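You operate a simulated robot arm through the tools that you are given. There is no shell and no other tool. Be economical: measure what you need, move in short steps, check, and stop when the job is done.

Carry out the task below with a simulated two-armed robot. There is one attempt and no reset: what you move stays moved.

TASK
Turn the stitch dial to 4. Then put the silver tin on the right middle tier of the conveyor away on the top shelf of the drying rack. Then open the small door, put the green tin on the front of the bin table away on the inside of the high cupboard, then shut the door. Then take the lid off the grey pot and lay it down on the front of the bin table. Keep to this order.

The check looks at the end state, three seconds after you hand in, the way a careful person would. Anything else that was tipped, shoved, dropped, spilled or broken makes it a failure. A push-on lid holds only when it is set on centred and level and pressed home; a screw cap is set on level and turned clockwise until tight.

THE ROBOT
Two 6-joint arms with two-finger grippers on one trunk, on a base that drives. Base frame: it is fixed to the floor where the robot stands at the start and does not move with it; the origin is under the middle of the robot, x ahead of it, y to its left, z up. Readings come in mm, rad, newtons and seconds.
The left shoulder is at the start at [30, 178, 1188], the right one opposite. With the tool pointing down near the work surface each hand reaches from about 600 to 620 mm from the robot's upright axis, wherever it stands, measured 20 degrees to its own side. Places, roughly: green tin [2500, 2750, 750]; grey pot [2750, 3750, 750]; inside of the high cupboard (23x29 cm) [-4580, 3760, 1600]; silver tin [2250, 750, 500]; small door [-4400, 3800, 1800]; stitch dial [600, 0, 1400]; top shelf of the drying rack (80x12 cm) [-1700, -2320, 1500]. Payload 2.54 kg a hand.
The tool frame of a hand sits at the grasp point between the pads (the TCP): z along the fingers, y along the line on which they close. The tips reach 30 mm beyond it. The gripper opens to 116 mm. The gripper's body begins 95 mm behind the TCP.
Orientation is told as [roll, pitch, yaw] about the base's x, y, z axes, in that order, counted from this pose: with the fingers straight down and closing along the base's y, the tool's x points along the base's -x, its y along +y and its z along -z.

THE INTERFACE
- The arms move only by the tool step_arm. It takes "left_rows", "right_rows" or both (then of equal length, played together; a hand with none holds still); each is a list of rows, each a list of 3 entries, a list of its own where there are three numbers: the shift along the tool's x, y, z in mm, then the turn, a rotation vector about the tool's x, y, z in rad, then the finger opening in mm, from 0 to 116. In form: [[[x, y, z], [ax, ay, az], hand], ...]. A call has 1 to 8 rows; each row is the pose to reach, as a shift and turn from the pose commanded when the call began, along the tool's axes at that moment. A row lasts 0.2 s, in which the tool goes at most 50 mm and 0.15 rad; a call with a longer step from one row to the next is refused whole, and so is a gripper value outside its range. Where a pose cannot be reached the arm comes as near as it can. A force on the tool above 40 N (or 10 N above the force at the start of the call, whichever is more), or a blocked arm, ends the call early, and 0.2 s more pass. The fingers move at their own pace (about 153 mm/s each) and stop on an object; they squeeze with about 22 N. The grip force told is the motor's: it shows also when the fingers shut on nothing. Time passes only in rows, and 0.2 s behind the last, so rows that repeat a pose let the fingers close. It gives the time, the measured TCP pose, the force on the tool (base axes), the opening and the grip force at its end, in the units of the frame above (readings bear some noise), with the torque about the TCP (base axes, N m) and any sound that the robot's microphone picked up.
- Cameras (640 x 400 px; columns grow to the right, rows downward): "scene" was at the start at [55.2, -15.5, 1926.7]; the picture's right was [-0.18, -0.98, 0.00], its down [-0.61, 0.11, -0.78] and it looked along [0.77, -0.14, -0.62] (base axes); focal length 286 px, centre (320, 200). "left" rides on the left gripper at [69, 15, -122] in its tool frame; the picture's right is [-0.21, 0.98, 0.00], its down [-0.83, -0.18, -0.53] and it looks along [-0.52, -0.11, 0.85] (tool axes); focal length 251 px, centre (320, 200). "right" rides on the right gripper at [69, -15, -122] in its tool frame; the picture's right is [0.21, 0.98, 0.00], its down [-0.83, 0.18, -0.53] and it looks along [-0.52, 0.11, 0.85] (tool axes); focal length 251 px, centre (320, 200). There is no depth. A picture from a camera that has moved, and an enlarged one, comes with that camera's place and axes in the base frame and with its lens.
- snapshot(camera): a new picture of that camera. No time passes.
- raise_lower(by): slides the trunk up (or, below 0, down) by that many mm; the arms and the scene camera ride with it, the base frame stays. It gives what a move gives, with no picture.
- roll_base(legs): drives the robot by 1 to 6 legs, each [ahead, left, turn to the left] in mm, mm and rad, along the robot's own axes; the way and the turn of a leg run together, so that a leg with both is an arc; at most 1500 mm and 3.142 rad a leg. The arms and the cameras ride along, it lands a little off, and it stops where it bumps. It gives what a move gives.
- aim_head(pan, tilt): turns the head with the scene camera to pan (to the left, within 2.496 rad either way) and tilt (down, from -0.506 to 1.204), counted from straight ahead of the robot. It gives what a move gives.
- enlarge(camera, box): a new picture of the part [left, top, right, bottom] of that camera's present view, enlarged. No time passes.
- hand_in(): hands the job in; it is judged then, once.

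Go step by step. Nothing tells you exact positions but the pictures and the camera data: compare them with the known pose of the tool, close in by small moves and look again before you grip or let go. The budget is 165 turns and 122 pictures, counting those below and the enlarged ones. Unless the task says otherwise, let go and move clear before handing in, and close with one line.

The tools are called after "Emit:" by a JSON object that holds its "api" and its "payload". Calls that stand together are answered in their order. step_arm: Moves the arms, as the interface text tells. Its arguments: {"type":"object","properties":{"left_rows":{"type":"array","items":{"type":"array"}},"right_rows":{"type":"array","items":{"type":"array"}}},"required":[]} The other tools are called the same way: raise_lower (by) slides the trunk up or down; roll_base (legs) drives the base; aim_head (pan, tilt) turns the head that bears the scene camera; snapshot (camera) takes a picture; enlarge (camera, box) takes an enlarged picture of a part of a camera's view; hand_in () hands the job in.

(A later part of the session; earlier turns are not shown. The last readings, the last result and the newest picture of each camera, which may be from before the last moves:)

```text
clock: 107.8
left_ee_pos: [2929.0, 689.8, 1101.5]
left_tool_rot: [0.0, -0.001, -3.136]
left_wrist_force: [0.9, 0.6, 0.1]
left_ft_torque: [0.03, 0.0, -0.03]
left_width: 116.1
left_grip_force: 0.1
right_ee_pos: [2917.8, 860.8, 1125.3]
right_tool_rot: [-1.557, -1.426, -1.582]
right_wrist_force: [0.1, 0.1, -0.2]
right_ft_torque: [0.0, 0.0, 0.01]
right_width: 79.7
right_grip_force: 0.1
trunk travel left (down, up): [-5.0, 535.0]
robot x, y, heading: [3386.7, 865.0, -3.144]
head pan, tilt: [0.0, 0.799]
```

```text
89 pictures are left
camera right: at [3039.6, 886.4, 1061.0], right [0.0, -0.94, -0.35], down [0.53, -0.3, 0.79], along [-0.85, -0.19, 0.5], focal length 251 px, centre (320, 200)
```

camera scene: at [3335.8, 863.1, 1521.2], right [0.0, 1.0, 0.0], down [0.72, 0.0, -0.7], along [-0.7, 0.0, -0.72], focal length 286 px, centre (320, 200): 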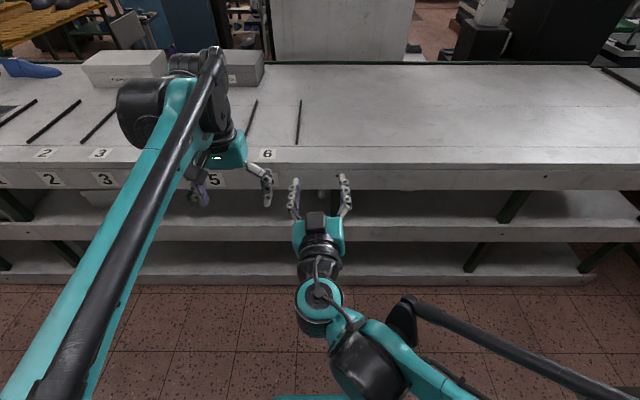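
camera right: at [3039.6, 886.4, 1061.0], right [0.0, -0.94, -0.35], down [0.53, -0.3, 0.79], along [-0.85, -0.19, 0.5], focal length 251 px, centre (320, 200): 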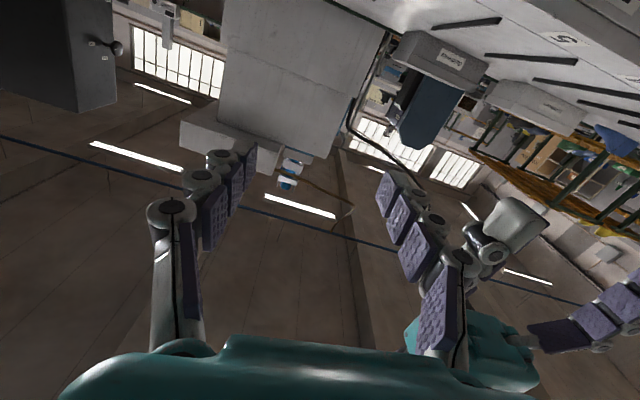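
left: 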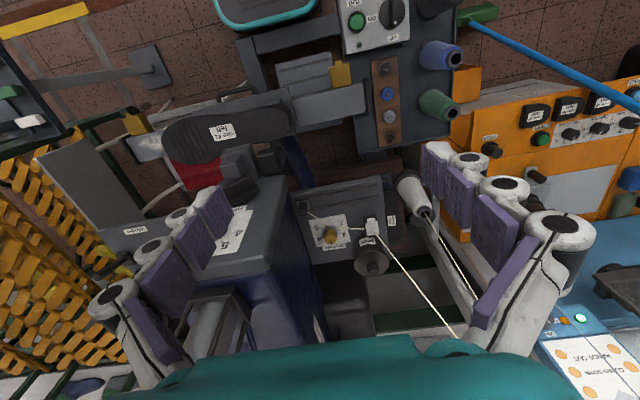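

Something dark shows behind the right hand. I'll strafe left 350 mm to unmask it.

Emit:
{"api": "roll_base", "payload": {"legs": [[0, 380, 0]]}}

Emit:
{"api": "aim_head", "payload": {"pan": -0.3, "tilt": 0.75}}

Emit:
{"api": "snapshot", "payload": {"camera": "scene"}}

```text
clock: 110.2
left_ee_pos: [2928.5, 307.6, 1102.2]
left_tool_rot: [0.002, -0.001, 3.142]
left_wrist_force: [0.5, 0.5, 0.5]
left_ft_torque: [-0.01, 0.06, -0.01]
left_width: 116.2
left_grip_force: 0.1
right_ee_pos: [2918.8, 477.5, 1126.2]
right_tool_rot: [-1.556, -1.426, -1.584]
right_wrist_force: [0.2, -0.4, 0.1]
right_ft_torque: [0.06, -0.01, -0.04]
right_width: 80.0
right_grip_force: 0.1
trunk travel left (down, up): [-5.0, 535.0]
robot x, y, heading: [3387.9, 483.3, 3.138]
head pan, tilt: [0.0, 0.799]
```

```text
clock: 111.0
left_ee_pos: [2927.6, 308.4, 1100.9]
left_tool_rot: [0.001, -0.001, 3.141]
left_wrist_force: [0.5, -0.6, -0.2]
left_ft_torque: [-0.01, -0.01, -0.01]
left_width: 116.0
left_grip_force: 0.2
right_ee_pos: [2919.1, 478.4, 1125.6]
right_tool_rot: [-1.556, -1.427, -1.585]
right_wrist_force: [-0.3, 0.1, -0.2]
right_ft_torque: [0.01, 0.0, -0.01]
right_width: 80.1
right_grip_force: 0.1
trunk travel left (down, up): [-5.0, 535.0]
robot x, y, heading: [3390.9, 478.6, 3.141]
head pan, tilt: [-0.3, 0.75]
```

```text
88 pictures are left
camera scene: at [3337.9, 503.6, 1525.1], right [0.3, 0.96, 0.0], down [0.65, -0.2, -0.73], along [-0.7, 0.22, -0.68], focal length 286 px, centre (320, 200)
```

scene: 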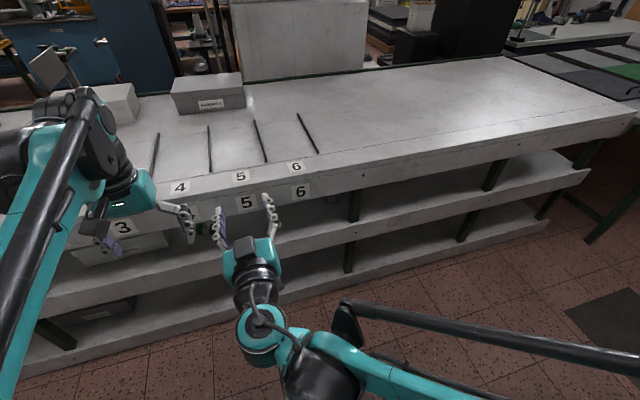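

Emit:
{"api": "enlarge", "payload": {"camera": "scene", "box": [100, 150, 420, 300]}}

```text
2.00 times, centred on (260, 225) of scene
camera zoom: at [3337.9, 503.6, 1525.1], right [0.3, 0.96, 0.0], down [0.65, -0.2, -0.73], along [-0.7, 0.22, -0.68], focal length 572 px, centre (440, 150)
```

zoom: 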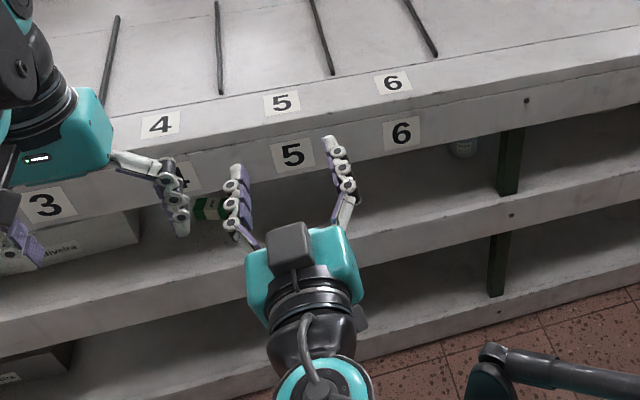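

The silver tin is tucked under the top board around [2440, 840, 640]. I'll roll the right hand half round so its camera sits above, ready for a level approach.

Emit:
{"api": "step_arm", "payload": {"right_rows": [[[0, 0, 0], [0, 0, -0.148], 100], [[0, 0, 0], [0, 0, -0.296], 100], [[0, 0, 0], [0, 0, -0.444], 100], [[0, 0, 0], [0, 0, -0.592], 100], [[0, 0, 0], [0, 0, -0.74], 100], [[0, 0, 0], [0, 0, -0.888], 100], [[0, 0, 0], [0, 0, -1.036], 100], [[0, 0, 0], [0, 0, -1.184], 100]]}}

Emit:
{"api": "step_arm", "payload": {"right_rows": [[[0, 0, 0], [0, 0, -0.148], 100], [[0, 0, 0], [0, 0, -0.296], 100], [[0, 0, 0], [0, 0, -0.444], 100], [[0, 0, 0], [0, 0, -0.592], 100], [[0, 0, 0], [0, 0, -0.74], 100], [[0, 0, 0], [0, 0, -0.888], 100], [[0, 0, 0], [0, 0, -1.036], 100], [[0, 0, 0], [0, 0, -1.184], 100]]}}

Emit:
{"api": "step_arm", "payload": {"right_rows": [[[0, 0, 0], [0, 0, -0.148], 100], [[0, 0, 0], [0, 0, -0.296], 100], [[0, 0, 0], [0, 0, -0.444], 100], [[0, 0, 0], [0, 0, -0.592], 100], [[0, 0, 0], [0, 0, -0.63], 100]]}}

```text
clock: 112.8
left_ee_pos: [2926.6, 307.6, 1102.0]
left_tool_rot: [0.002, 0.0, 3.142]
left_wrist_force: [0.1, 0.6, -0.2]
left_ft_torque: [-0.03, 0.0, 0.01]
left_width: 116.0
left_grip_force: 0.1
right_ee_pos: [2918.1, 476.9, 1125.8]
right_tool_rot: [-1.569, -0.239, -1.573]
right_wrist_force: [-0.5, -0.2, -0.2]
right_ft_torque: [-0.02, 0.01, 0.0]
right_width: 99.8
right_grip_force: 0.1
trunk travel left (down, up): [-5.0, 535.0]
robot x, y, heading: [3385.1, 478.7, 3.143]
head pan, tilt: [-0.3, 0.75]
```

```text
clock: 114.6
left_ee_pos: [2928.2, 306.0, 1101.2]
left_tool_rot: [0.0, 0.0, 3.143]
left_wrist_force: [-0.7, -0.1, 0.1]
left_ft_torque: [-0.02, -0.04, 0.01]
left_width: 115.6
left_grip_force: 0.1
right_ee_pos: [2919.1, 477.9, 1125.4]
right_tool_rot: [-1.567, 0.945, -1.568]
right_wrist_force: [0.4, 0.1, 0.3]
right_ft_torque: [-0.02, 0.02, 0.02]
right_width: 99.7
right_grip_force: 0.1
trunk travel left (down, up): [-5.0, 535.0]
robot x, y, heading: [3383.9, 485.5, 3.138]
head pan, tilt: [-0.3, 0.75]
```

```text
clock: 115.8
left_ee_pos: [2928.7, 307.3, 1101.5]
left_tool_rot: [0.0, 0.0, 3.143]
left_wrist_force: [-0.4, -0.1, -0.3]
left_ft_torque: [0.06, -0.02, -0.02]
left_width: 115.8
left_grip_force: 0.0
right_ee_pos: [2918.0, 477.8, 1126.5]
right_tool_rot: [0.958, 1.567, 0.956]
right_wrist_force: [0.0, 0.3, -0.7]
right_ft_torque: [0.03, -0.01, 0.02]
right_width: 100.0
right_grip_force: 0.1
trunk travel left (down, up): [-5.0, 535.0]
robot x, y, heading: [3385.6, 479.4, 3.142]
head pan, tilt: [-0.3, 0.75]
```

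The hand now points at the conveyor with its camera on top. I'll lower it and see whether the arm reaches.

Emit:
{"api": "step_arm", "payload": {"right_rows": [[[-45, 0, 0], [0, 0, 0], 100], [[-90, 0, 0], [0, 0, 0], 100], [[-135, 0, 0], [0, 0, 0], 100], [[-180, 0, 0], [0, 0, 0], 100], [[-225, 0, 0], [0, 0, 0], 100], [[-270, 0, 0], [0, 0, 0], 100], [[-315, 0, 0], [0, 0, 0], 100], [[-360, 0, 0], [0, 0, 0], 100]]}}

Emit:
{"api": "snapshot", "payload": {"camera": "right"}}

```text
clock: 117.6
left_ee_pos: [2927.8, 306.8, 1101.2]
left_tool_rot: [0.0, 0.0, 3.142]
left_wrist_force: [-1.1, -0.1, -0.3]
left_ft_torque: [0.03, -0.07, 0.01]
left_width: 116.0
left_grip_force: 0.0
right_ee_pos: [2841.3, 407.3, 932.2]
right_tool_rot: [0.14, 1.562, 0.136]
right_wrist_force: [-0.7, -0.3, 0.3]
right_ft_torque: [0.0, 0.03, -0.03]
right_width: 100.0
right_grip_force: 0.0
right hand out of reach, approached as far as the arm can: row 4, 5, 6, 7, 8
trunk travel left (down, up): [-5.0, 535.0]
robot x, y, heading: [3391.1, 479.1, 3.139]
head pan, tilt: [-0.3, 0.75]
```

```text
86 pictures are left
camera right: at [2962.7, 391.9, 1003.9], right [0.0, 0.98, 0.22], down [0.54, 0.18, -0.82], along [-0.84, 0.12, -0.53], focal length 251 px, centre (320, 200)
```

right: 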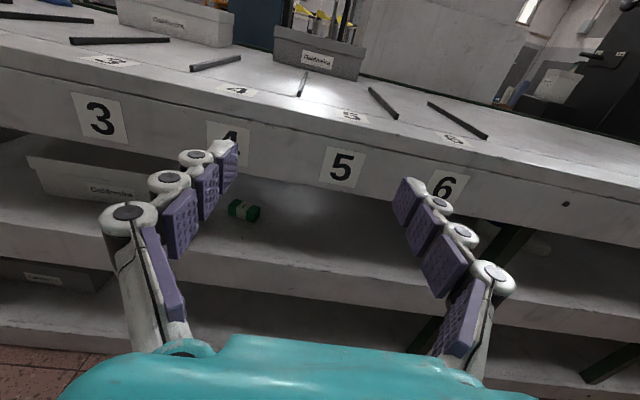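

Emit:
{"api": "enlarge", "payload": {"camera": "right", "box": [440, 180, 640, 320]}}

Emit:
{"api": "enlarge", "payload": {"camera": "scene", "box": [290, 170, 400, 250]}}

```text
2.86 times, centred on (540, 250) of right
camera zoom: at [2962.7, 391.9, 1003.9], right [0.0, 0.98, 0.22], down [0.54, 0.18, -0.82], along [-0.84, 0.12, -0.53], focal length 718 px, centre (-309, 57)
```

zoom: 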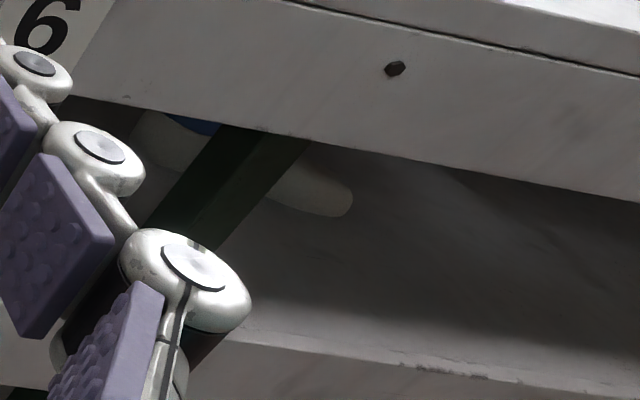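

```text
5.00 times, centred on (345, 210) of scene
camera zoom: at [3336.2, 502.7, 1525.0], right [0.3, 0.96, 0.0], down [0.65, -0.2, -0.73], along [-0.7, 0.22, -0.68], focal length 1429 px, centre (195, 150)
```

zoom: 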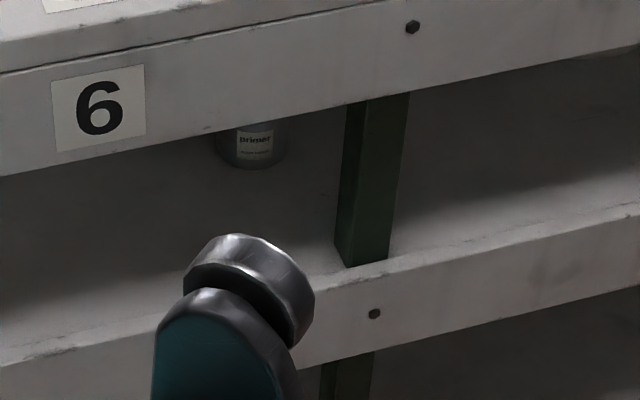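

The tin ("primer") stands at about [2411, 851] on a tier at z≈587, just left of a green post at y≈904. I'll approach obliquely from the left side: reposition and turn 0.6 rad right.

Emit:
{"api": "roll_base", "payload": {"legs": [[130, 391, 0], [0, 0, -0.6]]}}

Emit:
{"api": "step_arm", "payload": {"right_rows": [[[0, 0, 45], [0, 0, 0], 100], [[0, 0, 90], [0, 0, 0], 100], [[0, 0, 135], [0, 0, 0], 100], [[0, 0, 180], [0, 0, 0], 100], [[0, 0, 225], [0, 0, 0], 100], [[0, 0, 270], [0, 0, 0], 100]]}}

```text
clock: 121.8
left_ee_pos: [2782.0, 210.2, 1100.3]
left_tool_rot: [0.002, 0.0, 2.52]
left_wrist_force: [-0.2, -0.2, -0.3]
left_ft_torque: [0.02, 0.01, 0.01]
left_width: 116.0
left_grip_force: 0.1
right_ee_pos: [2772.8, 341.6, 933.8]
right_tool_rot: [0.067, 1.564, -0.559]
right_wrist_force: [-1.0, -1.2, -0.9]
right_ft_torque: [-0.04, 0.02, -0.01]
right_width: 100.0
right_grip_force: 0.1
trunk travel left (down, up): [-5.0, 535.0]
robot x, y, heading: [3256.3, 86.3, 2.517]
head pan, tilt: [-0.3, 0.75]
```

```text
clock: 123.2
left_ee_pos: [2782.5, 210.4, 1101.0]
left_tool_rot: [-0.002, -0.002, 2.521]
left_wrist_force: [0.2, 0.6, -0.2]
left_ft_torque: [0.0, -0.01, -0.01]
left_width: 115.8
left_grip_force: 0.0
right_ee_pos: [2553.7, 500.0, 933.0]
right_tool_rot: [0.064, 1.562, -0.561]
right_wrist_force: [-0.9, 1.0, 0.4]
right_ft_torque: [0.01, -0.01, -0.03]
right_width: 99.8
right_grip_force: 0.0
trunk travel left (down, up): [-5.0, 535.0]
robot x, y, heading: [3253.0, 83.4, 2.52]
head pan, tilt: [-0.3, 0.75]
```

The arm can extend. I'll back off to be clear of the conveyor edge, shift the hand to the right, and lower.

Emit:
{"api": "roll_base", "payload": {"legs": [[-170, 0, 0]]}}

Emit:
{"api": "step_arm", "payload": {"right_rows": [[[0, 45, 0], [0, 0, 0], 90], [[0, 90, 0], [0, 0, 0], 90], [[0, 135, 0], [0, 0, 0], 90], [[-30, 170, 0], [0, 0, 0], 90], [[-75, 170, 0], [0, 0, 0], 90], [[-120, 170, 0], [0, 0, 0], 90], [[-165, 170, 0], [0, 0, 0], 90], [[-210, 170, 0], [0, 0, 0], 90]]}}

```text
clock: 124.7
left_ee_pos: [2921.4, 110.2, 1101.5]
left_tool_rot: [0.0, -0.003, 2.523]
left_wrist_force: [0.2, -0.3, 0.5]
left_ft_torque: [0.02, 0.07, -0.02]
left_width: 115.7
left_grip_force: 0.0
right_ee_pos: [2691.9, 399.5, 934.8]
right_tool_rot: [0.095, 1.565, -0.528]
right_wrist_force: [0.7, 0.6, 1.1]
right_ft_torque: [-0.05, 0.0, 0.04]
right_width: 99.9
right_grip_force: 0.0
trunk travel left (down, up): [-5.0, 535.0]
robot x, y, heading: [3396.1, -15.6, 2.524]
head pan, tilt: [-0.3, 0.75]
```

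```text
clock: 126.5
left_ee_pos: [2920.8, 111.1, 1101.0]
left_tool_rot: [0.002, 0.0, 2.524]
left_wrist_force: [0.1, 0.4, 0.1]
left_ft_torque: [0.0, 0.01, -0.01]
left_width: 116.1
left_grip_force: 0.0
right_ee_pos: [2791.6, 535.5, 724.8]
right_tool_rot: [0.072, 1.562, -0.55]
right_wrist_force: [0.5, 0.6, -0.4]
right_ft_torque: [0.03, -0.02, -0.01]
right_width: 90.1
right_grip_force: 0.1
trunk travel left (down, up): [-5.0, 535.0]
robot x, y, heading: [3394.5, -12.0, 2.521]
head pan, tilt: [-0.3, 0.75]
```

Emit:
{"api": "snapshot", "payload": {"camera": "right"}}

```text
83 pictures are left
camera right: at [2881.6, 453.1, 795.4], right [0.57, 0.79, 0.22], down [0.55, -0.17, -0.82], along [-0.62, 0.58, -0.53], focal length 251 px, centre (320, 200)
```

right: 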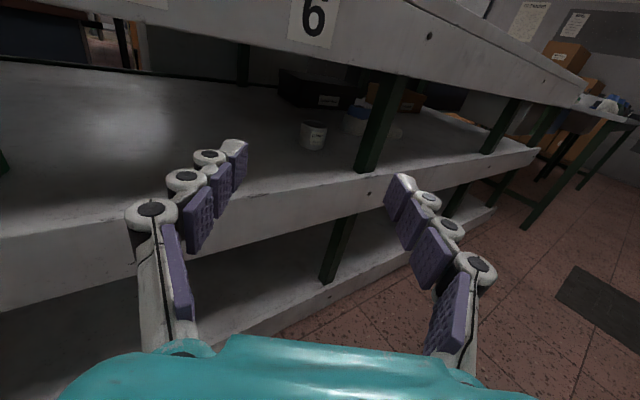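

Emit:
{"api": "enlarge", "payload": {"camera": "right", "box": [270, 80, 430, 220]}}

```text
2.86 times, centred on (350, 150) of right
camera zoom: at [2881.6, 453.1, 795.4], right [0.57, 0.79, 0.22], down [0.55, -0.17, -0.82], along [-0.62, 0.58, -0.53], focal length 718 px, centre (234, 343)
```

zoom: 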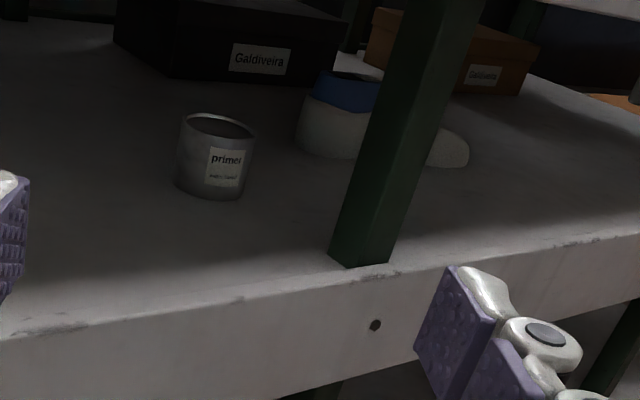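

The tin is clearly seen: about [2387, 850], base z≈560, 70 mm wide, 65 mm tall. I'll lower to z≈600 with a slight downward tilt, then drive forward.

Emit:
{"api": "step_arm", "payload": {"right_rows": [[[-42, 5, 0], [0, -0.08, 0], 100], [[-84, 10, 0], [0, -0.16, 0], 100], [[-125, 13, 0], [0, -0.25, 0], 100]]}}

Emit:
{"api": "roll_base", "payload": {"legs": [[300, 0, 0]]}}

Emit:
{"api": "snapshot", "payload": {"camera": "right"}}

```text
clock: 127.3
left_ee_pos: [2921.0, 110.6, 1101.7]
left_tool_rot: [-0.002, -0.001, 2.523]
left_wrist_force: [0.0, -0.5, -0.8]
left_ft_torque: [0.02, -0.01, 0.01]
left_width: 116.2
left_grip_force: 0.2
right_ee_pos: [2806.6, 543.5, 618.0]
right_tool_rot: [0.002, 1.308, -0.62]
right_wrist_force: [-0.4, 0.1, 0.8]
right_ft_torque: [-0.01, -0.03, -0.02]
right_width: 100.1
right_grip_force: 0.0
right hand out of reach, approached as far as the arm can: row 3
trunk travel left (down, up): [-5.0, 535.0]
robot x, y, heading: [3395.6, -14.4, 2.528]
head pan, tilt: [-0.3, 0.75]
```

```text
clock: 129.3
left_ee_pos: [2670.2, 288.1, 1100.5]
left_tool_rot: [-0.001, 0.0, 2.524]
left_wrist_force: [-0.1, -0.3, -0.2]
left_ft_torque: [-0.04, 0.01, -0.02]
left_width: 116.1
left_grip_force: 0.2
right_ee_pos: [2556.6, 721.3, 618.8]
right_tool_rot: [0.002, 1.309, -0.617]
right_wrist_force: [0.2, 0.2, -1.3]
right_ft_torque: [0.01, 0.04, 0.02]
right_width: 100.0
right_grip_force: 0.0
trunk travel left (down, up): [-5.0, 535.0]
robot x, y, heading: [3144.6, 166.3, 2.522]
head pan, tilt: [-0.3, 0.75]
```

```text
81 pictures are left
camera right: at [2627.6, 651.2, 717.3], right [0.52, 0.83, 0.21], down [0.7, -0.28, -0.66], along [-0.49, 0.49, -0.72], focal length 251 px, centre (320, 200)
```

right: 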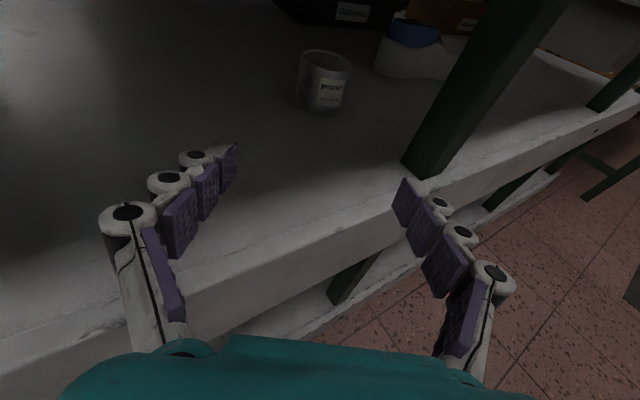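

Emit:
{"api": "roll_base", "payload": {"legs": [[110, 0, 0]]}}

Emit:
{"api": "step_arm", "payload": {"right_rows": [[[-10, -4, 0], [0, 0, 0], 100], [[-20, -4, 0], [0, 0, 0], 100]]}}

Emit:
{"api": "snapshot", "payload": {"camera": "right"}}

```text
clock: 130.5
left_ee_pos: [2580.5, 351.4, 1101.1]
left_tool_rot: [0.002, 0.001, 2.525]
left_wrist_force: [-0.7, -0.1, 0.2]
left_ft_torque: [-0.03, 0.0, 0.04]
left_width: 115.9
left_grip_force: 0.1
right_ee_pos: [2466.8, 783.6, 617.0]
right_tool_rot: [0.001, 1.308, -0.616]
right_wrist_force: [-0.2, 0.4, 0.6]
right_ft_torque: [0.0, 0.06, 0.01]
right_width: 99.8
right_grip_force: 0.0
trunk travel left (down, up): [-5.0, 535.0]
robot x, y, heading: [3055.5, 227.5, 2.524]
head pan, tilt: [-0.3, 0.75]
```

```text
clock: 131.1
left_ee_pos: [2582.0, 350.7, 1102.2]
left_tool_rot: [0.002, 0.002, 2.525]
left_wrist_force: [-1.1, 0.5, -0.3]
left_ft_torque: [-0.02, -0.01, 0.03]
left_width: 115.8
left_grip_force: 0.1
right_ee_pos: [2469.4, 776.8, 616.3]
right_tool_rot: [0.001, 1.309, -0.62]
right_wrist_force: [0.5, 0.2, 0.2]
right_ft_torque: [0.01, 0.05, -0.01]
right_width: 99.7
right_grip_force: 0.1
right hand out of reach, approached as far as the arm can: row 1, 2
trunk travel left (down, up): [-5.0, 535.0]
robot x, y, heading: [3055.1, 226.4, 2.524]
head pan, tilt: [-0.3, 0.75]
```

```text
80 pictures are left
camera right: at [2542.0, 707.3, 715.9], right [0.52, 0.83, 0.21], down [0.7, -0.28, -0.66], along [-0.49, 0.49, -0.72], focal length 251 px, centre (320, 200)
```

right: 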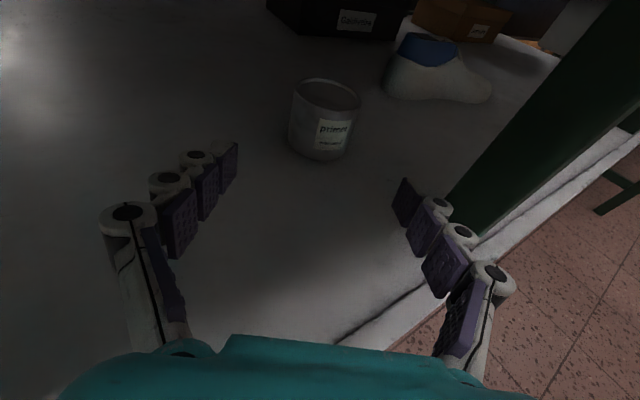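

The tin lies straight ahead between the fingers. I'll advance in two steps to straddle it.

Emit:
{"api": "step_arm", "payload": {"right_rows": [[[0, 1, 25], [0, 0, 0], 100], [[0, 1, 50], [0, 0, 0], 100], [[5, 1, 75], [0, 0, 0], 100]]}}

Emit:
{"api": "snapshot", "payload": {"camera": "right"}}

```text
clock: 131.9
left_ee_pos: [2581.9, 350.3, 1101.6]
left_tool_rot: [0.002, 0.001, 2.525]
left_wrist_force: [-0.4, 0.1, -1.1]
left_ft_torque: [0.04, -0.01, 0.03]
left_width: 115.8
left_grip_force: 0.0
right_ee_pos: [2426.8, 812.9, 637.3]
right_tool_rot: [0.0, 1.309, -0.621]
right_wrist_force: [-0.3, -0.5, -0.4]
right_ft_torque: [0.02, 0.02, 0.03]
right_width: 99.7
right_grip_force: 0.0
right hand out of reach, approached as far as the arm can: row 1, 2, 3
trunk travel left (down, up): [-5.0, 535.0]
robot x, y, heading: [3056.3, 227.0, 2.522]
head pan, tilt: [-0.3, 0.75]
```

```text
79 pictures are left
camera right: at [2498.7, 743.2, 735.7], right [0.52, 0.83, 0.21], down [0.7, -0.28, -0.66], along [-0.49, 0.49, -0.72], focal length 251 px, centre (320, 200)
```

right: 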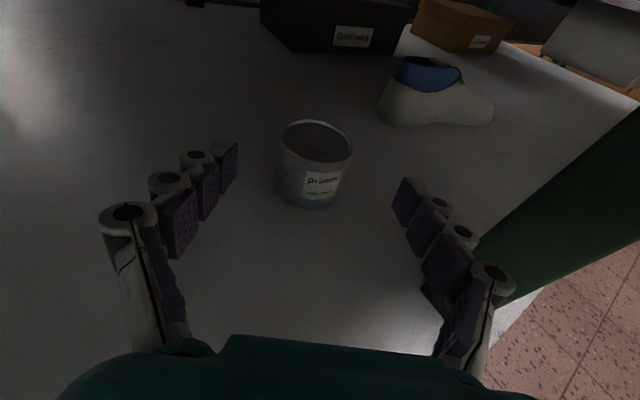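

The arm is at its low limit when stretched this far. I'll retract the hand, drive closer, and try lower from there.

Emit:
{"api": "step_arm", "payload": {"right_rows": [[[0, 0, -40], [0, 0, 0], 100], [[-10, 0, -80], [0, 0, 0], 100], [[-40, 0, -120], [0, 0, 0], 100]]}}

Emit:
{"api": "step_arm", "payload": {"right_rows": [[[-20, 0, 0], [0, 0, 0], 100], [[-30, 0, 0], [0, 0, 0], 100]]}}

```text
clock: 132.7
left_ee_pos: [2582.5, 350.9, 1100.9]
left_tool_rot: [0.001, -0.002, 2.525]
left_wrist_force: [-0.7, 0.0, 0.4]
left_ft_torque: [0.04, 0.04, 0.02]
left_width: 116.2
left_grip_force: 0.1
right_ee_pos: [2482.0, 770.4, 643.4]
right_tool_rot: [0.0, 1.31, -0.617]
right_wrist_force: [0.4, 1.3, -0.8]
right_ft_torque: [0.01, -0.02, 0.03]
right_width: 100.1
right_grip_force: 0.0
right hand out of reach, approached as far as the arm can: row 2, 3
trunk travel left (down, up): [-5.0, 535.0]
robot x, y, heading: [3054.8, 226.8, 2.524]
head pan, tilt: [-0.3, 0.75]
```

```text
clock: 133.3
left_ee_pos: [2581.7, 351.8, 1101.1]
left_tool_rot: [0.001, 0.001, 2.526]
left_wrist_force: [-0.2, -0.2, -0.1]
left_ft_torque: [-0.02, -0.01, 0.01]
left_width: 116.1
left_grip_force: 0.0
right_ee_pos: [2475.7, 772.4, 614.3]
right_tool_rot: [0.005, 1.31, -0.617]
right_wrist_force: [-0.7, 0.0, -1.4]
right_ft_torque: [0.03, 0.04, 0.04]
right_width: 99.9
right_grip_force: 0.1
right hand out of reach, approached as far as the arm can: row 1, 2
trunk travel left (down, up): [-5.0, 535.0]
robot x, y, heading: [3058.2, 224.8, 2.522]
head pan, tilt: [-0.3, 0.75]
```

The low limit depends on tilt; tilting the tool further down should help. I'll add 0.2 rad of tilt and go down to about z=600.

Emit:
{"api": "step_arm", "payload": {"right_rows": [[[0, 0, 0], [0, -0.1, 0], 100], [[-5, 0, 0], [0, -0.2, 0], 100], [[-14, 0, 0], [0, -0.2, 0], 100]]}}

Emit:
{"api": "snapshot", "payload": {"camera": "right"}}

```text
clock: 134.1
left_ee_pos: [2581.3, 350.7, 1101.4]
left_tool_rot: [0.001, 0.0, 2.525]
left_wrist_force: [-0.1, -0.5, 0.7]
left_ft_torque: [0.03, -0.01, -0.04]
left_width: 116.0
left_grip_force: 0.0
right_ee_pos: [2476.8, 769.0, 602.7]
right_tool_rot: [0.001, 1.109, -0.62]
right_wrist_force: [0.5, 0.1, -0.2]
right_ft_torque: [0.02, 0.01, -0.02]
right_width: 99.7
right_grip_force: 0.1
trunk travel left (down, up): [-5.0, 535.0]
robot x, y, heading: [3056.2, 227.1, 2.526]
head pan, tilt: [-0.3, 0.75]
```

```text
78 pictures are left
camera right: at [2532.2, 711.3, 719.1], right [0.49, 0.85, 0.19], down [0.79, -0.34, -0.5], along [-0.36, 0.4, -0.84], focal length 251 px, centre (320, 200)
```

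right: 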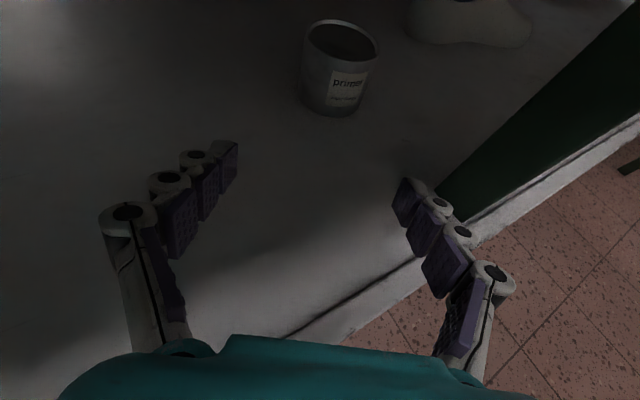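

Emit:
{"api": "roll_base", "payload": {"legs": [[90, -3, 0]]}}

Emit:
{"api": "snapshot", "payload": {"camera": "right"}}

```text
clock: 135.2
left_ee_pos: [2510.2, 405.8, 1101.9]
left_tool_rot: [0.002, 0.0, 2.525]
left_wrist_force: [-0.7, 0.5, -0.5]
left_ft_torque: [-0.03, -0.06, 0.02]
left_width: 115.8
left_grip_force: 0.1
right_ee_pos: [2404.6, 822.6, 601.1]
right_tool_rot: [0.002, 1.108, -0.619]
right_wrist_force: [0.0, 0.6, 0.4]
right_ft_torque: [0.0, 0.04, 0.0]
right_width: 99.9
right_grip_force: 0.1
trunk travel left (down, up): [-5.0, 535.0]
robot x, y, heading: [2987.2, 284.1, 2.524]
head pan, tilt: [-0.3, 0.75]
```

```text
77 pictures are left
camera right: at [2459.7, 765.4, 718.4], right [0.49, 0.85, 0.19], down [0.79, -0.34, -0.5], along [-0.36, 0.4, -0.84], focal length 251 px, centre (320, 200)
```

right: 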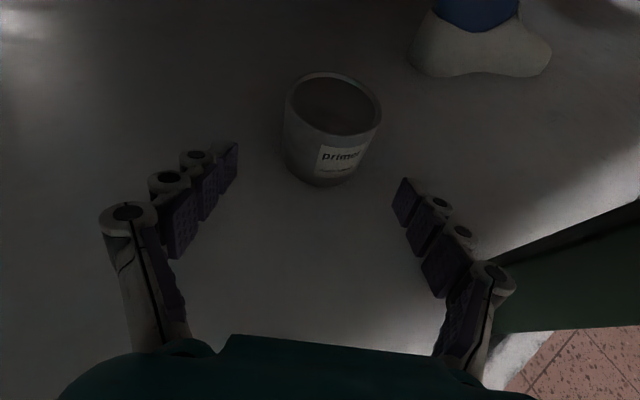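

Emit:
{"api": "roll_base", "payload": {"legs": [[36, -4, 0]]}}

Emit:
{"api": "snapshot", "payload": {"camera": "right"}}

```text
clock: 136.1
left_ee_pos: [2480.4, 430.5, 1101.2]
left_tool_rot: [0.002, 0.0, 2.526]
left_wrist_force: [-0.6, 0.3, -0.2]
left_ft_torque: [-0.07, -0.03, 0.0]
left_width: 116.0
left_grip_force: 0.1
right_ee_pos: [2378.4, 847.0, 600.9]
right_tool_rot: [0.0, 1.108, -0.619]
right_wrist_force: [-0.4, -0.3, 0.1]
right_ft_torque: [0.04, -0.01, -0.01]
right_width: 100.3
right_grip_force: 0.0
trunk travel left (down, up): [-5.0, 535.0]
robot x, y, heading: [2960.1, 304.7, 2.523]
head pan, tilt: [-0.3, 0.75]
```

```text
76 pictures are left
camera right: at [2432.6, 789.7, 718.3], right [0.49, 0.85, 0.19], down [0.79, -0.34, -0.5], along [-0.36, 0.4, -0.84], focal length 251 px, centre (320, 200)
```

right: 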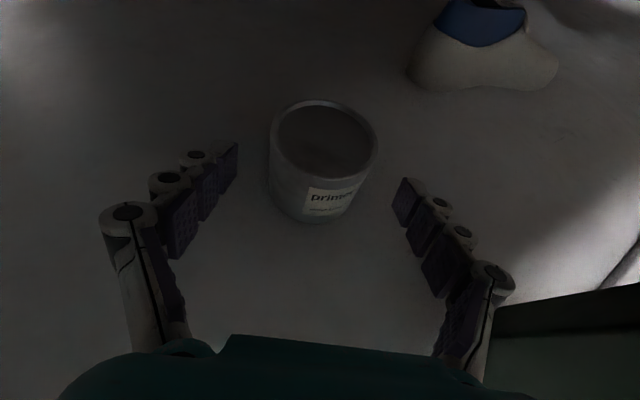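

Tin nearly centred between the pads; I'll advance ~12 mm and close.

Emit:
{"api": "step_arm", "payload": {"right_rows": [[[2.5, 0, 6], [0, 0, 0], 100], [[5, 0, 11], [0, 0, 0], 100], [[5, 0, 11], [0, 0, 0], 60], [[5, 0, 11], [0, 0, 0], 50], [[5, 0, 11], [0, 0, 0], 50], [[5, 0, 11], [0, 0, 0], 50]]}}

Emit:
{"api": "snapshot", "payload": {"camera": "right"}}

```text
clock: 137.5
left_ee_pos: [2482.8, 429.5, 1101.5]
left_tool_rot: [0.002, 0.0, 2.526]
left_wrist_force: [-0.5, 0.0, -0.3]
left_ft_torque: [-0.03, 0.01, -0.03]
left_width: 116.2
left_grip_force: 0.0
right_ee_pos: [2368.1, 853.1, 602.4]
right_tool_rot: [0.002, 1.111, -0.618]
right_wrist_force: [1.8, 0.8, 4.8]
right_ft_torque: [0.23, -0.03, -0.14]
right_width: 68.4
right_grip_force: 21.9
trunk travel left (down, up): [-5.0, 535.0]
robot x, y, heading: [2957.4, 309.7, 2.525]
head pan, tilt: [-0.3, 0.75]
```

```text
75 pictures are left
camera right: at [2423.2, 796.2, 719.0], right [0.49, 0.85, 0.19], down [0.79, -0.34, -0.5], along [-0.36, 0.4, -0.84], focal length 251 px, centre (320, 200)
```

right: 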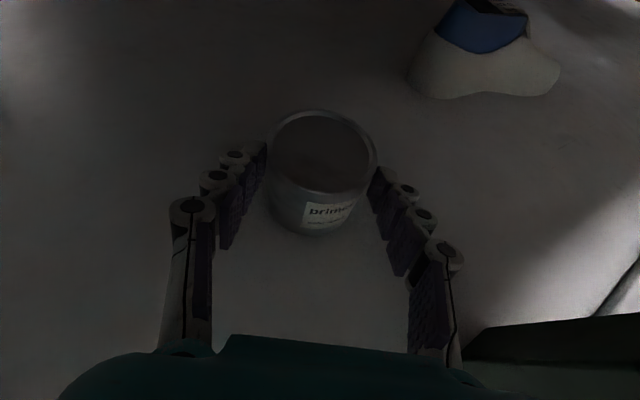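

Gripped (68 mm). I'll lift about 18 mm and back the base straight out.

Emit:
{"api": "step_arm", "payload": {"right_rows": [[[8, 0, -4], [0, 0, 0], 50], [[16, 0, -8], [0, 0, 0], 50]]}}

Emit:
{"api": "roll_base", "payload": {"legs": [[-150, 0, 0], [-250, 0, 0]]}}

Emit:
{"api": "snapshot", "payload": {"camera": "right"}}

```text
clock: 138.1
left_ee_pos: [2482.7, 429.3, 1101.2]
left_tool_rot: [0.003, -0.001, 2.526]
left_wrist_force: [-0.3, 0.4, 0.5]
left_ft_torque: [0.01, -0.01, -0.02]
left_width: 116.0
left_grip_force: 0.0
right_ee_pos: [2368.5, 853.7, 618.1]
right_tool_rot: [-0.001, 1.109, -0.618]
right_wrist_force: [0.9, -0.3, -5.0]
right_ft_torque: [-0.11, -0.18, -0.03]
right_width: 65.0
right_grip_force: 22.3
trunk travel left (down, up): [-5.0, 535.0]
robot x, y, heading: [2959.1, 304.6, 2.522]
head pan, tilt: [-0.3, 0.75]
```

```text
clock: 140.9
left_ee_pos: [2807.7, 200.9, 1102.3]
left_tool_rot: [0.001, -0.001, 2.523]
left_wrist_force: [-0.1, 0.0, 1.1]
left_ft_torque: [0.03, 0.02, -0.02]
left_width: 115.9
left_grip_force: 0.1
right_ee_pos: [2692.6, 625.4, 619.4]
right_tool_rot: [0.003, 1.11, -0.618]
right_wrist_force: [0.3, 0.6, 0.1]
right_ft_torque: [0.02, 0.0, 0.03]
right_width: 50.0
right_grip_force: 0.1
trunk travel left (down, up): [-5.0, 535.0]
robot x, y, heading: [3280.2, 77.7, 2.52]
head pan, tilt: [-0.3, 0.75]
```

```text
74 pictures are left
camera right: at [2748.2, 569.1, 736.6], right [0.49, 0.85, 0.19], down [0.79, -0.34, -0.5], along [-0.36, 0.4, -0.84], focal length 251 px, centre (320, 200)
```

right: 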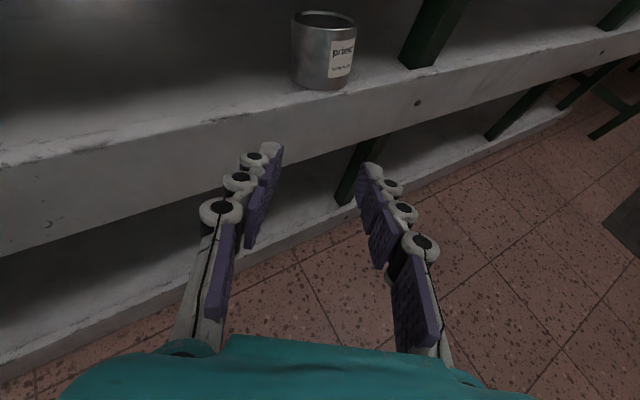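

The grip slipped out, but the tin still stands upright near the tier's front edge. My pads were too shallow; I'll reopen, lower slightly, and go in deeper.

Emit:
{"api": "step_arm", "payload": {"right_rows": [[[0, 0, 0], [0, 0, 0], 105], [[-14, 0, 7], [0, 0, 0], 105]]}}

Emit:
{"api": "roll_base", "payload": {"legs": [[180, 0, 0]]}}

Emit:
{"api": "snapshot", "payload": {"camera": "right"}}

```text
clock: 141.5
left_ee_pos: [2805.3, 202.7, 1100.5]
left_tool_rot: [0.002, 0.0, 2.523]
left_wrist_force: [0.4, 0.4, 0.4]
left_ft_torque: [0.0, -0.01, 0.01]
left_width: 115.8
left_grip_force: 0.0
right_ee_pos: [2695.0, 627.0, 602.4]
right_tool_rot: [0.002, 1.11, -0.624]
right_wrist_force: [0.3, -0.9, -0.1]
right_ft_torque: [-0.02, 0.0, -0.02]
right_width: 104.6
right_grip_force: 0.0
trunk travel left (down, up): [-5.0, 535.0]
robot x, y, heading: [3282.4, 78.4, 2.523]
head pan, tilt: [-0.3, 0.75]
```

```text
clock: 143.0
left_ee_pos: [2655.3, 308.8, 1101.2]
left_tool_rot: [0.0, -0.001, 2.523]
left_wrist_force: [-0.9, -0.7, -1.2]
left_ft_torque: [-0.03, -0.04, 0.02]
left_width: 116.0
left_grip_force: 0.1
right_ee_pos: [2543.4, 734.1, 602.2]
right_tool_rot: [0.001, 1.108, -0.62]
right_wrist_force: [-0.4, 0.2, -1.3]
right_ft_torque: [-0.01, 0.03, 0.04]
right_width: 104.8
right_grip_force: 0.0
trunk travel left (down, up): [-5.0, 535.0]
robot x, y, heading: [3130.2, 181.9, 2.523]
head pan, tilt: [-0.3, 0.75]
```

```text
73 pictures are left
camera right: at [2597.0, 676.6, 719.0], right [0.49, 0.85, 0.19], down [0.79, -0.34, -0.5], along [-0.36, 0.4, -0.84], focal length 251 px, centre (320, 200)
```

right: 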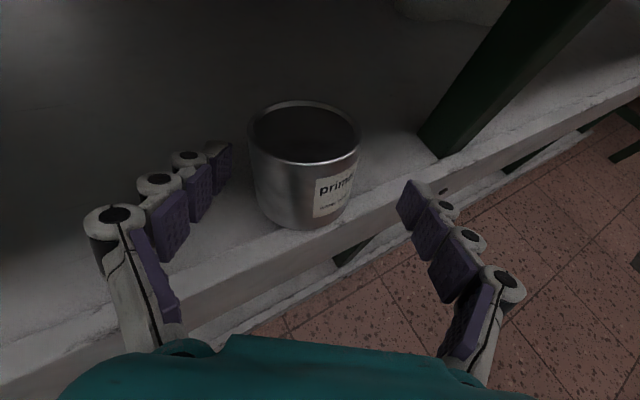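

Emit:
{"api": "step_arm", "payload": {"right_rows": [[[0, -5, 0], [0, 0, 0], 105], [[0, -9.5, 0], [0, 0, 0], 105]]}}

Emit:
{"api": "roll_base", "payload": {"legs": [[28, 0, 0]]}}

Emit:
{"api": "snapshot", "payload": {"camera": "right"}}

```text
clock: 143.6
left_ee_pos: [2655.2, 308.7, 1101.1]
left_tool_rot: [0.002, -0.001, 2.523]
left_wrist_force: [0.7, 0.5, 0.9]
left_ft_torque: [0.01, 0.0, 0.01]
left_width: 115.8
left_grip_force: 0.1
right_ee_pos: [2538.1, 726.3, 602.9]
right_tool_rot: [0.0, 1.11, -0.62]
right_wrist_force: [-0.4, -0.1, 0.1]
right_ft_torque: [-0.01, -0.04, 0.03]
right_width: 105.0
right_grip_force: 0.1
trunk travel left (down, up): [-5.0, 535.0]
robot x, y, heading: [3131.4, 183.1, 2.525]
head pan, tilt: [-0.3, 0.75]
```

```text
clock: 144.4
left_ee_pos: [2632.2, 326.1, 1100.7]
left_tool_rot: [0.002, 0.0, 2.524]
left_wrist_force: [0.1, -0.4, 0.3]
left_ft_torque: [-0.06, -0.02, 0.01]
left_width: 116.1
left_grip_force: 0.1
right_ee_pos: [2514.5, 743.7, 602.1]
right_tool_rot: [0.003, 1.108, -0.622]
right_wrist_force: [0.2, 1.1, 0.4]
right_ft_torque: [0.04, -0.01, 0.0]
right_width: 104.9
right_grip_force: 0.1
trunk travel left (down, up): [-5.0, 535.0]
robot x, y, heading: [3106.9, 199.8, 2.528]
head pan, tilt: [-0.3, 0.75]
```

```text
72 pictures are left
camera right: at [2569.1, 685.7, 718.6], right [0.49, 0.85, 0.19], down [0.79, -0.34, -0.5], along [-0.36, 0.4, -0.84], focal length 251 px, centre (320, 200)
```

right: 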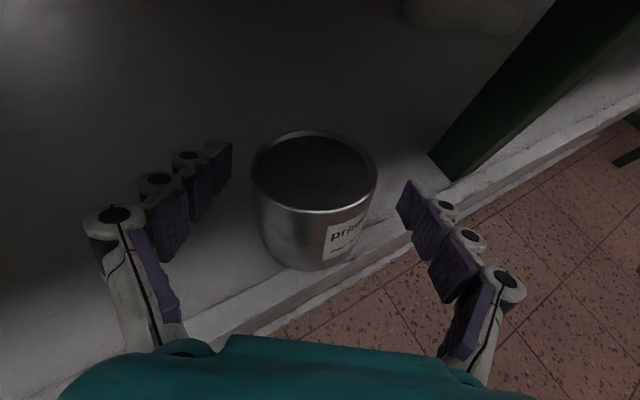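

Now the tin is centred at the grasp point. Closing firmly.

Emit:
{"api": "step_arm", "payload": {"right_rows": [[[0, -1, 0], [0, 0, 0], 60], [[0, -1, 0], [0, 0, 0], 40], [[0, -1, 0], [0, 0, 0], 40], [[0, -1, 0], [0, 0, 0], 40], [[0, -1, 0], [0, 0, 0], 40]]}}

Emit:
{"api": "step_arm", "payload": {"right_rows": [[[13, 0, -6], [0, 0, 0], 40], [[27, 0, -13], [0, 0, 0], 40], [[27, 0, -13], [0, 0, 0], 40]]}}

Emit:
{"api": "snapshot", "payload": {"camera": "right"}}

```text
clock: 145.6
left_ee_pos: [2633.4, 324.7, 1101.7]
left_tool_rot: [0.001, -0.002, 2.524]
left_wrist_force: [-0.5, -0.2, 1.0]
left_ft_torque: [0.0, 0.0, 0.0]
left_width: 116.4
left_grip_force: 0.1
right_ee_pos: [2514.9, 741.2, 603.4]
right_tool_rot: [0.002, 1.111, -0.62]
right_wrist_force: [-0.9, -2.2, 11.2]
right_ft_torque: [0.38, -0.22, 0.0]
right_width: 71.6
right_grip_force: 21.9
trunk travel left (down, up): [-5.0, 535.0]
robot x, y, heading: [3102.9, 199.8, 2.521]
head pan, tilt: [-0.3, 0.75]
```

```text
clock: 146.4
left_ee_pos: [2632.0, 326.4, 1101.9]
left_tool_rot: [0.0, 0.0, 2.522]
left_wrist_force: [-1.1, -0.9, 0.1]
left_ft_torque: [-0.01, -0.01, 0.01]
left_width: 115.7
left_grip_force: 0.1
right_ee_pos: [2515.1, 742.7, 632.3]
right_tool_rot: [0.002, 1.108, -0.622]
right_wrist_force: [0.2, 0.5, -5.8]
right_ft_torque: [-0.02, -0.05, -0.01]
right_width: 69.5
right_grip_force: 22.2
trunk travel left (down, up): [-5.0, 535.0]
robot x, y, heading: [3107.9, 201.6, 2.526]
head pan, tilt: [-0.3, 0.75]
```

```text
71 pictures are left
camera right: at [2568.4, 685.7, 748.8], right [0.49, 0.85, 0.19], down [0.79, -0.35, -0.5], along [-0.36, 0.4, -0.84], focal length 251 px, centre (320, 200)
```

right: 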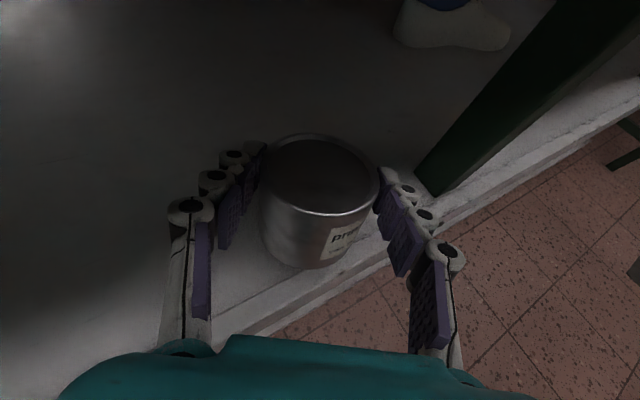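

Emit:
{"api": "step_arm", "payload": {"right_rows": [[[0, 0, 0], [0, 0, 0], 40], [[0, 0, 0], [0, 0, 0], 40], [[0, 0, 0], [0, 0, 0], 40], [[0, 0, 0], [0, 0, 0], 40]]}}

```text
clock: 147.4
left_ee_pos: [2632.1, 326.5, 1101.8]
left_tool_rot: [0.002, -0.001, 2.524]
left_wrist_force: [0.4, -0.1, 0.0]
left_ft_torque: [0.04, 0.02, -0.03]
left_width: 116.0
left_grip_force: 0.0
right_ee_pos: [2512.8, 743.2, 631.5]
right_tool_rot: [0.002, 1.111, -0.622]
right_wrist_force: [0.0, -0.3, -5.7]
right_ft_torque: [-0.02, -0.03, 0.03]
right_width: 69.3
right_grip_force: 22.1
trunk travel left (down, up): [-5.0, 535.0]
robot x, y, heading: [3107.9, 200.9, 2.521]
head pan, tilt: [-0.3, 0.75]
```

Stable. I'll back straight out.

Emit:
{"api": "roll_base", "payload": {"legs": [[-80, 0, 0], [-150, 0, 0]]}}

Emit:
{"api": "snapshot", "payload": {"camera": "right"}}

```text
clock: 149.5
left_ee_pos: [2820.9, 191.6, 1102.2]
left_tool_rot: [0.001, -0.003, 2.521]
left_wrist_force: [-0.3, -1.4, 0.4]
left_ft_torque: [0.0, 0.06, -0.01]
left_width: 116.0
left_grip_force: 0.0
right_ee_pos: [2703.9, 608.1, 632.2]
right_tool_rot: [0.001, 1.111, -0.621]
right_wrist_force: [-0.7, -0.2, -5.2]
right_ft_torque: [-0.06, -0.06, 0.04]
right_width: 69.2
right_grip_force: 22.1
trunk travel left (down, up): [-5.0, 535.0]
robot x, y, heading: [3293.7, 67.9, 2.521]
head pan, tilt: [-0.3, 0.75]
```

```text
70 pictures are left
camera right: at [2757.7, 551.3, 749.5], right [0.49, 0.85, 0.19], down [0.79, -0.34, -0.5], along [-0.36, 0.4, -0.84], focal length 251 px, centre (320, 200)
```

right: 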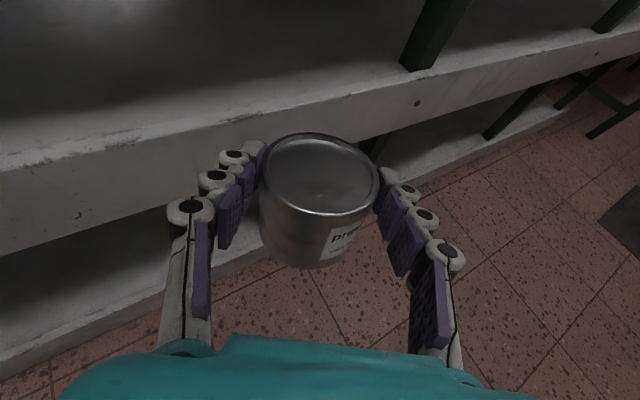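

The tin is held and clear. I'll raise the trunk, draw the hand in and turn back to face -x.

Emit:
{"api": "raise_lower", "payload": {"by": 400}}

Emit:
{"api": "step_arm", "payload": {"right_rows": [[[31, 0, -25], [0, 0, 0], 40], [[62, 0, -53], [0, 0, 0], 40], [[78, 0, -95], [0, 0, 0], 40], [[90, 0, -138], [0, 0, 0], 40], [[100, 0, -182], [0, 0, 0], 40], [[108, 0, -227], [0, 0, 0], 40], [[114, 0, -272], [0, 0, 0], 40]]}}

```text
clock: 153.3
left_ee_pos: [2821.3, 191.8, 1500.5]
left_tool_rot: [0.002, -0.001, 2.523]
left_wrist_force: [0.1, 1.4, -0.2]
left_ft_torque: [0.0, 0.0, -0.01]
left_width: 116.1
left_grip_force: 0.0
right_ee_pos: [2702.2, 610.6, 1032.6]
right_tool_rot: [0.001, 1.109, -0.623]
right_wrist_force: [-1.0, -0.7, -4.8]
right_ft_torque: [-0.01, -0.03, 0.0]
right_width: 69.1
right_grip_force: 21.8
trunk travel left (down, up): [-405.0, 135.0]
robot x, y, heading: [3295.3, 64.8, 2.519]
head pan, tilt: [-0.3, 0.75]
```

```text
clock: 154.9
left_ee_pos: [2823.7, 190.7, 1500.9]
left_tool_rot: [0.003, -0.003, 2.523]
left_wrist_force: [0.5, -1.0, -0.2]
left_ft_torque: [-0.02, 0.05, 0.0]
left_width: 116.2
left_grip_force: 0.1
right_ee_pos: [2862.3, 497.4, 1254.1]
right_tool_rot: [0.003, 1.113, -0.621]
right_wrist_force: [0.3, 0.2, -5.3]
right_ft_torque: [-0.01, -0.04, -0.07]
right_width: 69.2
right_grip_force: 22.3
trunk travel left (down, up): [-405.0, 135.0]
robot x, y, heading: [3298.5, 65.6, 2.522]
head pan, tilt: [-0.3, 0.75]
```

Emit:
{"api": "step_arm", "payload": {"right_rows": [[[27, 0, -36], [0, 0, 0], 40], [[54, 0, -72], [0, 0, 0], 40], [[81, 0, -107], [0, 0, 0], 40]]}}

Emit:
{"api": "roll_base", "payload": {"legs": [[0, 0, 0.618], [0, -1400, 0], [0, -1400, 0], [0, -1400, 0], [0, -660, 0]]}}

Emit:
{"api": "aim_head", "payload": {"pan": 0.0, "tilt": 0.6}}

Emit:
{"api": "snapshot", "payload": {"camera": "scene"}}

```text
clock: 155.7
left_ee_pos: [2822.2, 190.5, 1501.2]
left_tool_rot: [0.003, -0.002, 2.523]
left_wrist_force: [0.5, 0.4, -0.5]
left_ft_torque: [0.03, -0.01, -0.03]
left_width: 115.8
left_grip_force: 0.0
right_ee_pos: [2911.5, 460.6, 1375.3]
right_tool_rot: [0.001, 1.111, -0.62]
right_wrist_force: [0.6, -0.4, -4.3]
right_ft_torque: [-0.05, -0.06, 0.0]
right_width: 69.5
right_grip_force: 22.3
trunk travel left (down, up): [-405.0, 135.0]
robot x, y, heading: [3293.8, 65.3, 2.521]
head pan, tilt: [-0.3, 0.75]
```

```text
clock: 180.5
left_ee_pos: [2663.3, 4660.6, 1500.9]
left_tool_rot: [0.002, -0.004, -3.1]
left_wrist_force: [-0.5, -0.1, -0.3]
left_ft_torque: [-0.01, 0.0, 0.0]
left_width: 116.0
left_grip_force: 0.1
right_ee_pos: [2566.1, 4929.5, 1373.5]
right_tool_rot: [0.002, 1.11, 0.041]
right_wrist_force: [-0.2, 0.2, -6.3]
right_ft_torque: [-0.01, -0.07, -0.04]
right_width: 69.2
right_grip_force: 21.9
trunk travel left (down, up): [-405.0, 135.0]
robot x, y, heading: [3114.6, 4852.5, -3.103]
head pan, tilt: [-0.3, 0.75]
```

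```text
clock: 181.3
left_ee_pos: [2662.9, 4661.5, 1501.7]
left_tool_rot: [0.002, -0.001, -3.1]
left_wrist_force: [-0.1, -0.6, 0.1]
left_ft_torque: [0.04, 0.02, 0.0]
left_width: 116.1
left_grip_force: 0.1
right_ee_pos: [2566.9, 4928.5, 1374.4]
right_tool_rot: [0.0, 1.11, 0.04]
right_wrist_force: [-0.4, -0.6, -4.7]
right_ft_torque: [0.01, -0.03, 0.02]
right_width: 69.4
right_grip_force: 21.9
trunk travel left (down, up): [-405.0, 135.0]
robot x, y, heading: [3118.2, 4854.3, -3.094]
head pan, tilt: [0.0, 0.6]
```

```text
69 pictures are left
camera scene: at [3056.2, 4849.9, 1938.0], right [-0.04, 1.0, 0.0], down [0.57, 0.02, -0.82], along [-0.82, -0.03, -0.57], focal length 286 px, centre (320, 200)
```

scene: 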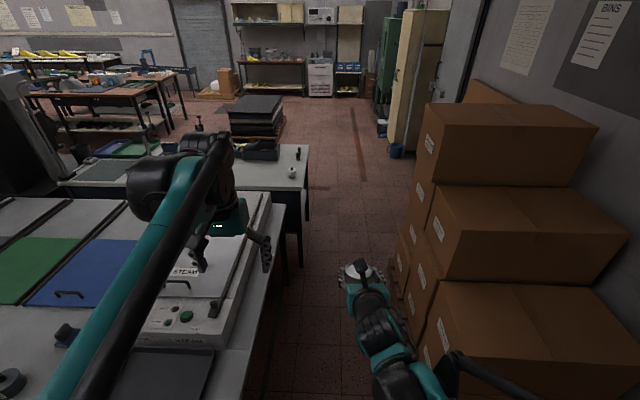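

Drift corrected next. The right elbow sticks out toward the cartons, so I'll extend the hand forward to fold the elbow in, and check.

Emit:
{"api": "step_arm", "payload": {"right_rows": [[[18, 5, 36], [0, 0, 0], 40], [[36, 10, 72], [0, 0, 0], 40], [[54, 15, 108], [0, 0, 0], 40], [[72, 20, 144], [0, 0, 0], 40], [[90, 25, 180], [0, 0, 0], 40], [[108, 30, 216], [0, 0, 0], 40], [[124, 35, 251], [0, 0, 0], 40]]}}

Emit:
{"api": "roll_base", "payload": {"legs": [[0, 0, -0.043]]}}

Emit:
{"api": "aim_head", "payload": {"pan": -0.4, "tilt": 0.75}}

Emit:
{"api": "snapshot", "payload": {"camera": "scene"}}

```text
clock: 182.9
left_ee_pos: [2660.0, 4660.2, 1500.2]
left_tool_rot: [0.001, 0.002, -3.1]
left_wrist_force: [0.4, 0.0, 0.1]
left_ft_torque: [0.0, -0.05, 0.04]
left_width: 115.9
left_grip_force: 0.0
right_ee_pos: [2282.5, 4953.8, 1371.7]
right_tool_rot: [0.002, 1.109, 0.039]
right_wrist_force: [-0.4, -0.6, -5.9]
right_ft_torque: [-0.02, -0.08, -0.02]
right_width: 69.6
right_grip_force: 21.7
trunk travel left (down, up): [-405.0, 135.0]
robot x, y, heading: [3109.9, 4853.8, -3.099]
head pan, tilt: [0.0, 0.6]
```

```text
clock: 183.7
left_ee_pos: [2655.7, 4680.2, 1501.3]
left_tool_rot: [0.0, -0.001, 3.142]
left_wrist_force: [1.1, 0.2, 0.8]
left_ft_torque: [0.02, 0.01, 0.04]
left_width: 115.9
left_grip_force: 0.1
right_ee_pos: [2290.8, 4988.8, 1375.2]
right_tool_rot: [0.001, 1.108, -0.002]
right_wrist_force: [0.7, 0.3, -5.7]
right_ft_torque: [-0.02, -0.07, -0.04]
right_width: 69.1
right_grip_force: 22.0
trunk travel left (down, up): [-405.0, 135.0]
robot x, y, heading: [3109.7, 4852.1, 3.137]
head pan, tilt: [0.0, 0.6]
```

```text
clock: 184.6
left_ee_pos: [2655.2, 4679.2, 1500.8]
left_tool_rot: [0.001, 0.0, 3.14]
left_wrist_force: [0.0, 0.0, -0.6]
left_ft_torque: [0.0, -0.01, 0.0]
left_width: 116.1
left_grip_force: 0.0
right_ee_pos: [2290.8, 4988.7, 1373.7]
right_tool_rot: [0.002, 1.108, -0.003]
right_wrist_force: [-0.5, 0.5, -5.6]
right_ft_torque: [0.0, -0.06, 0.03]
right_width: 68.8
right_grip_force: 21.9
trunk travel left (down, up): [-405.0, 135.0]
robot x, y, heading: [3111.9, 4849.0, 3.14]
head pan, tilt: [-0.4, 0.75]
```

```text
68 pictures are left
camera scene: at [3067.6, 4884.3, 1925.1], right [0.39, 0.92, 0.0], down [0.63, -0.27, -0.73], along [-0.67, 0.28, -0.68], focal length 286 px, centre (320, 200)
```

scene: 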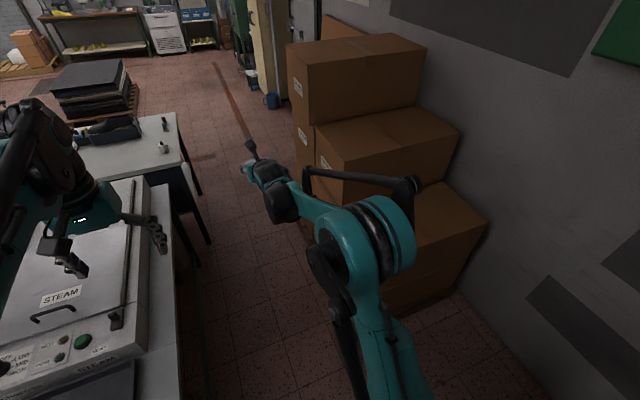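

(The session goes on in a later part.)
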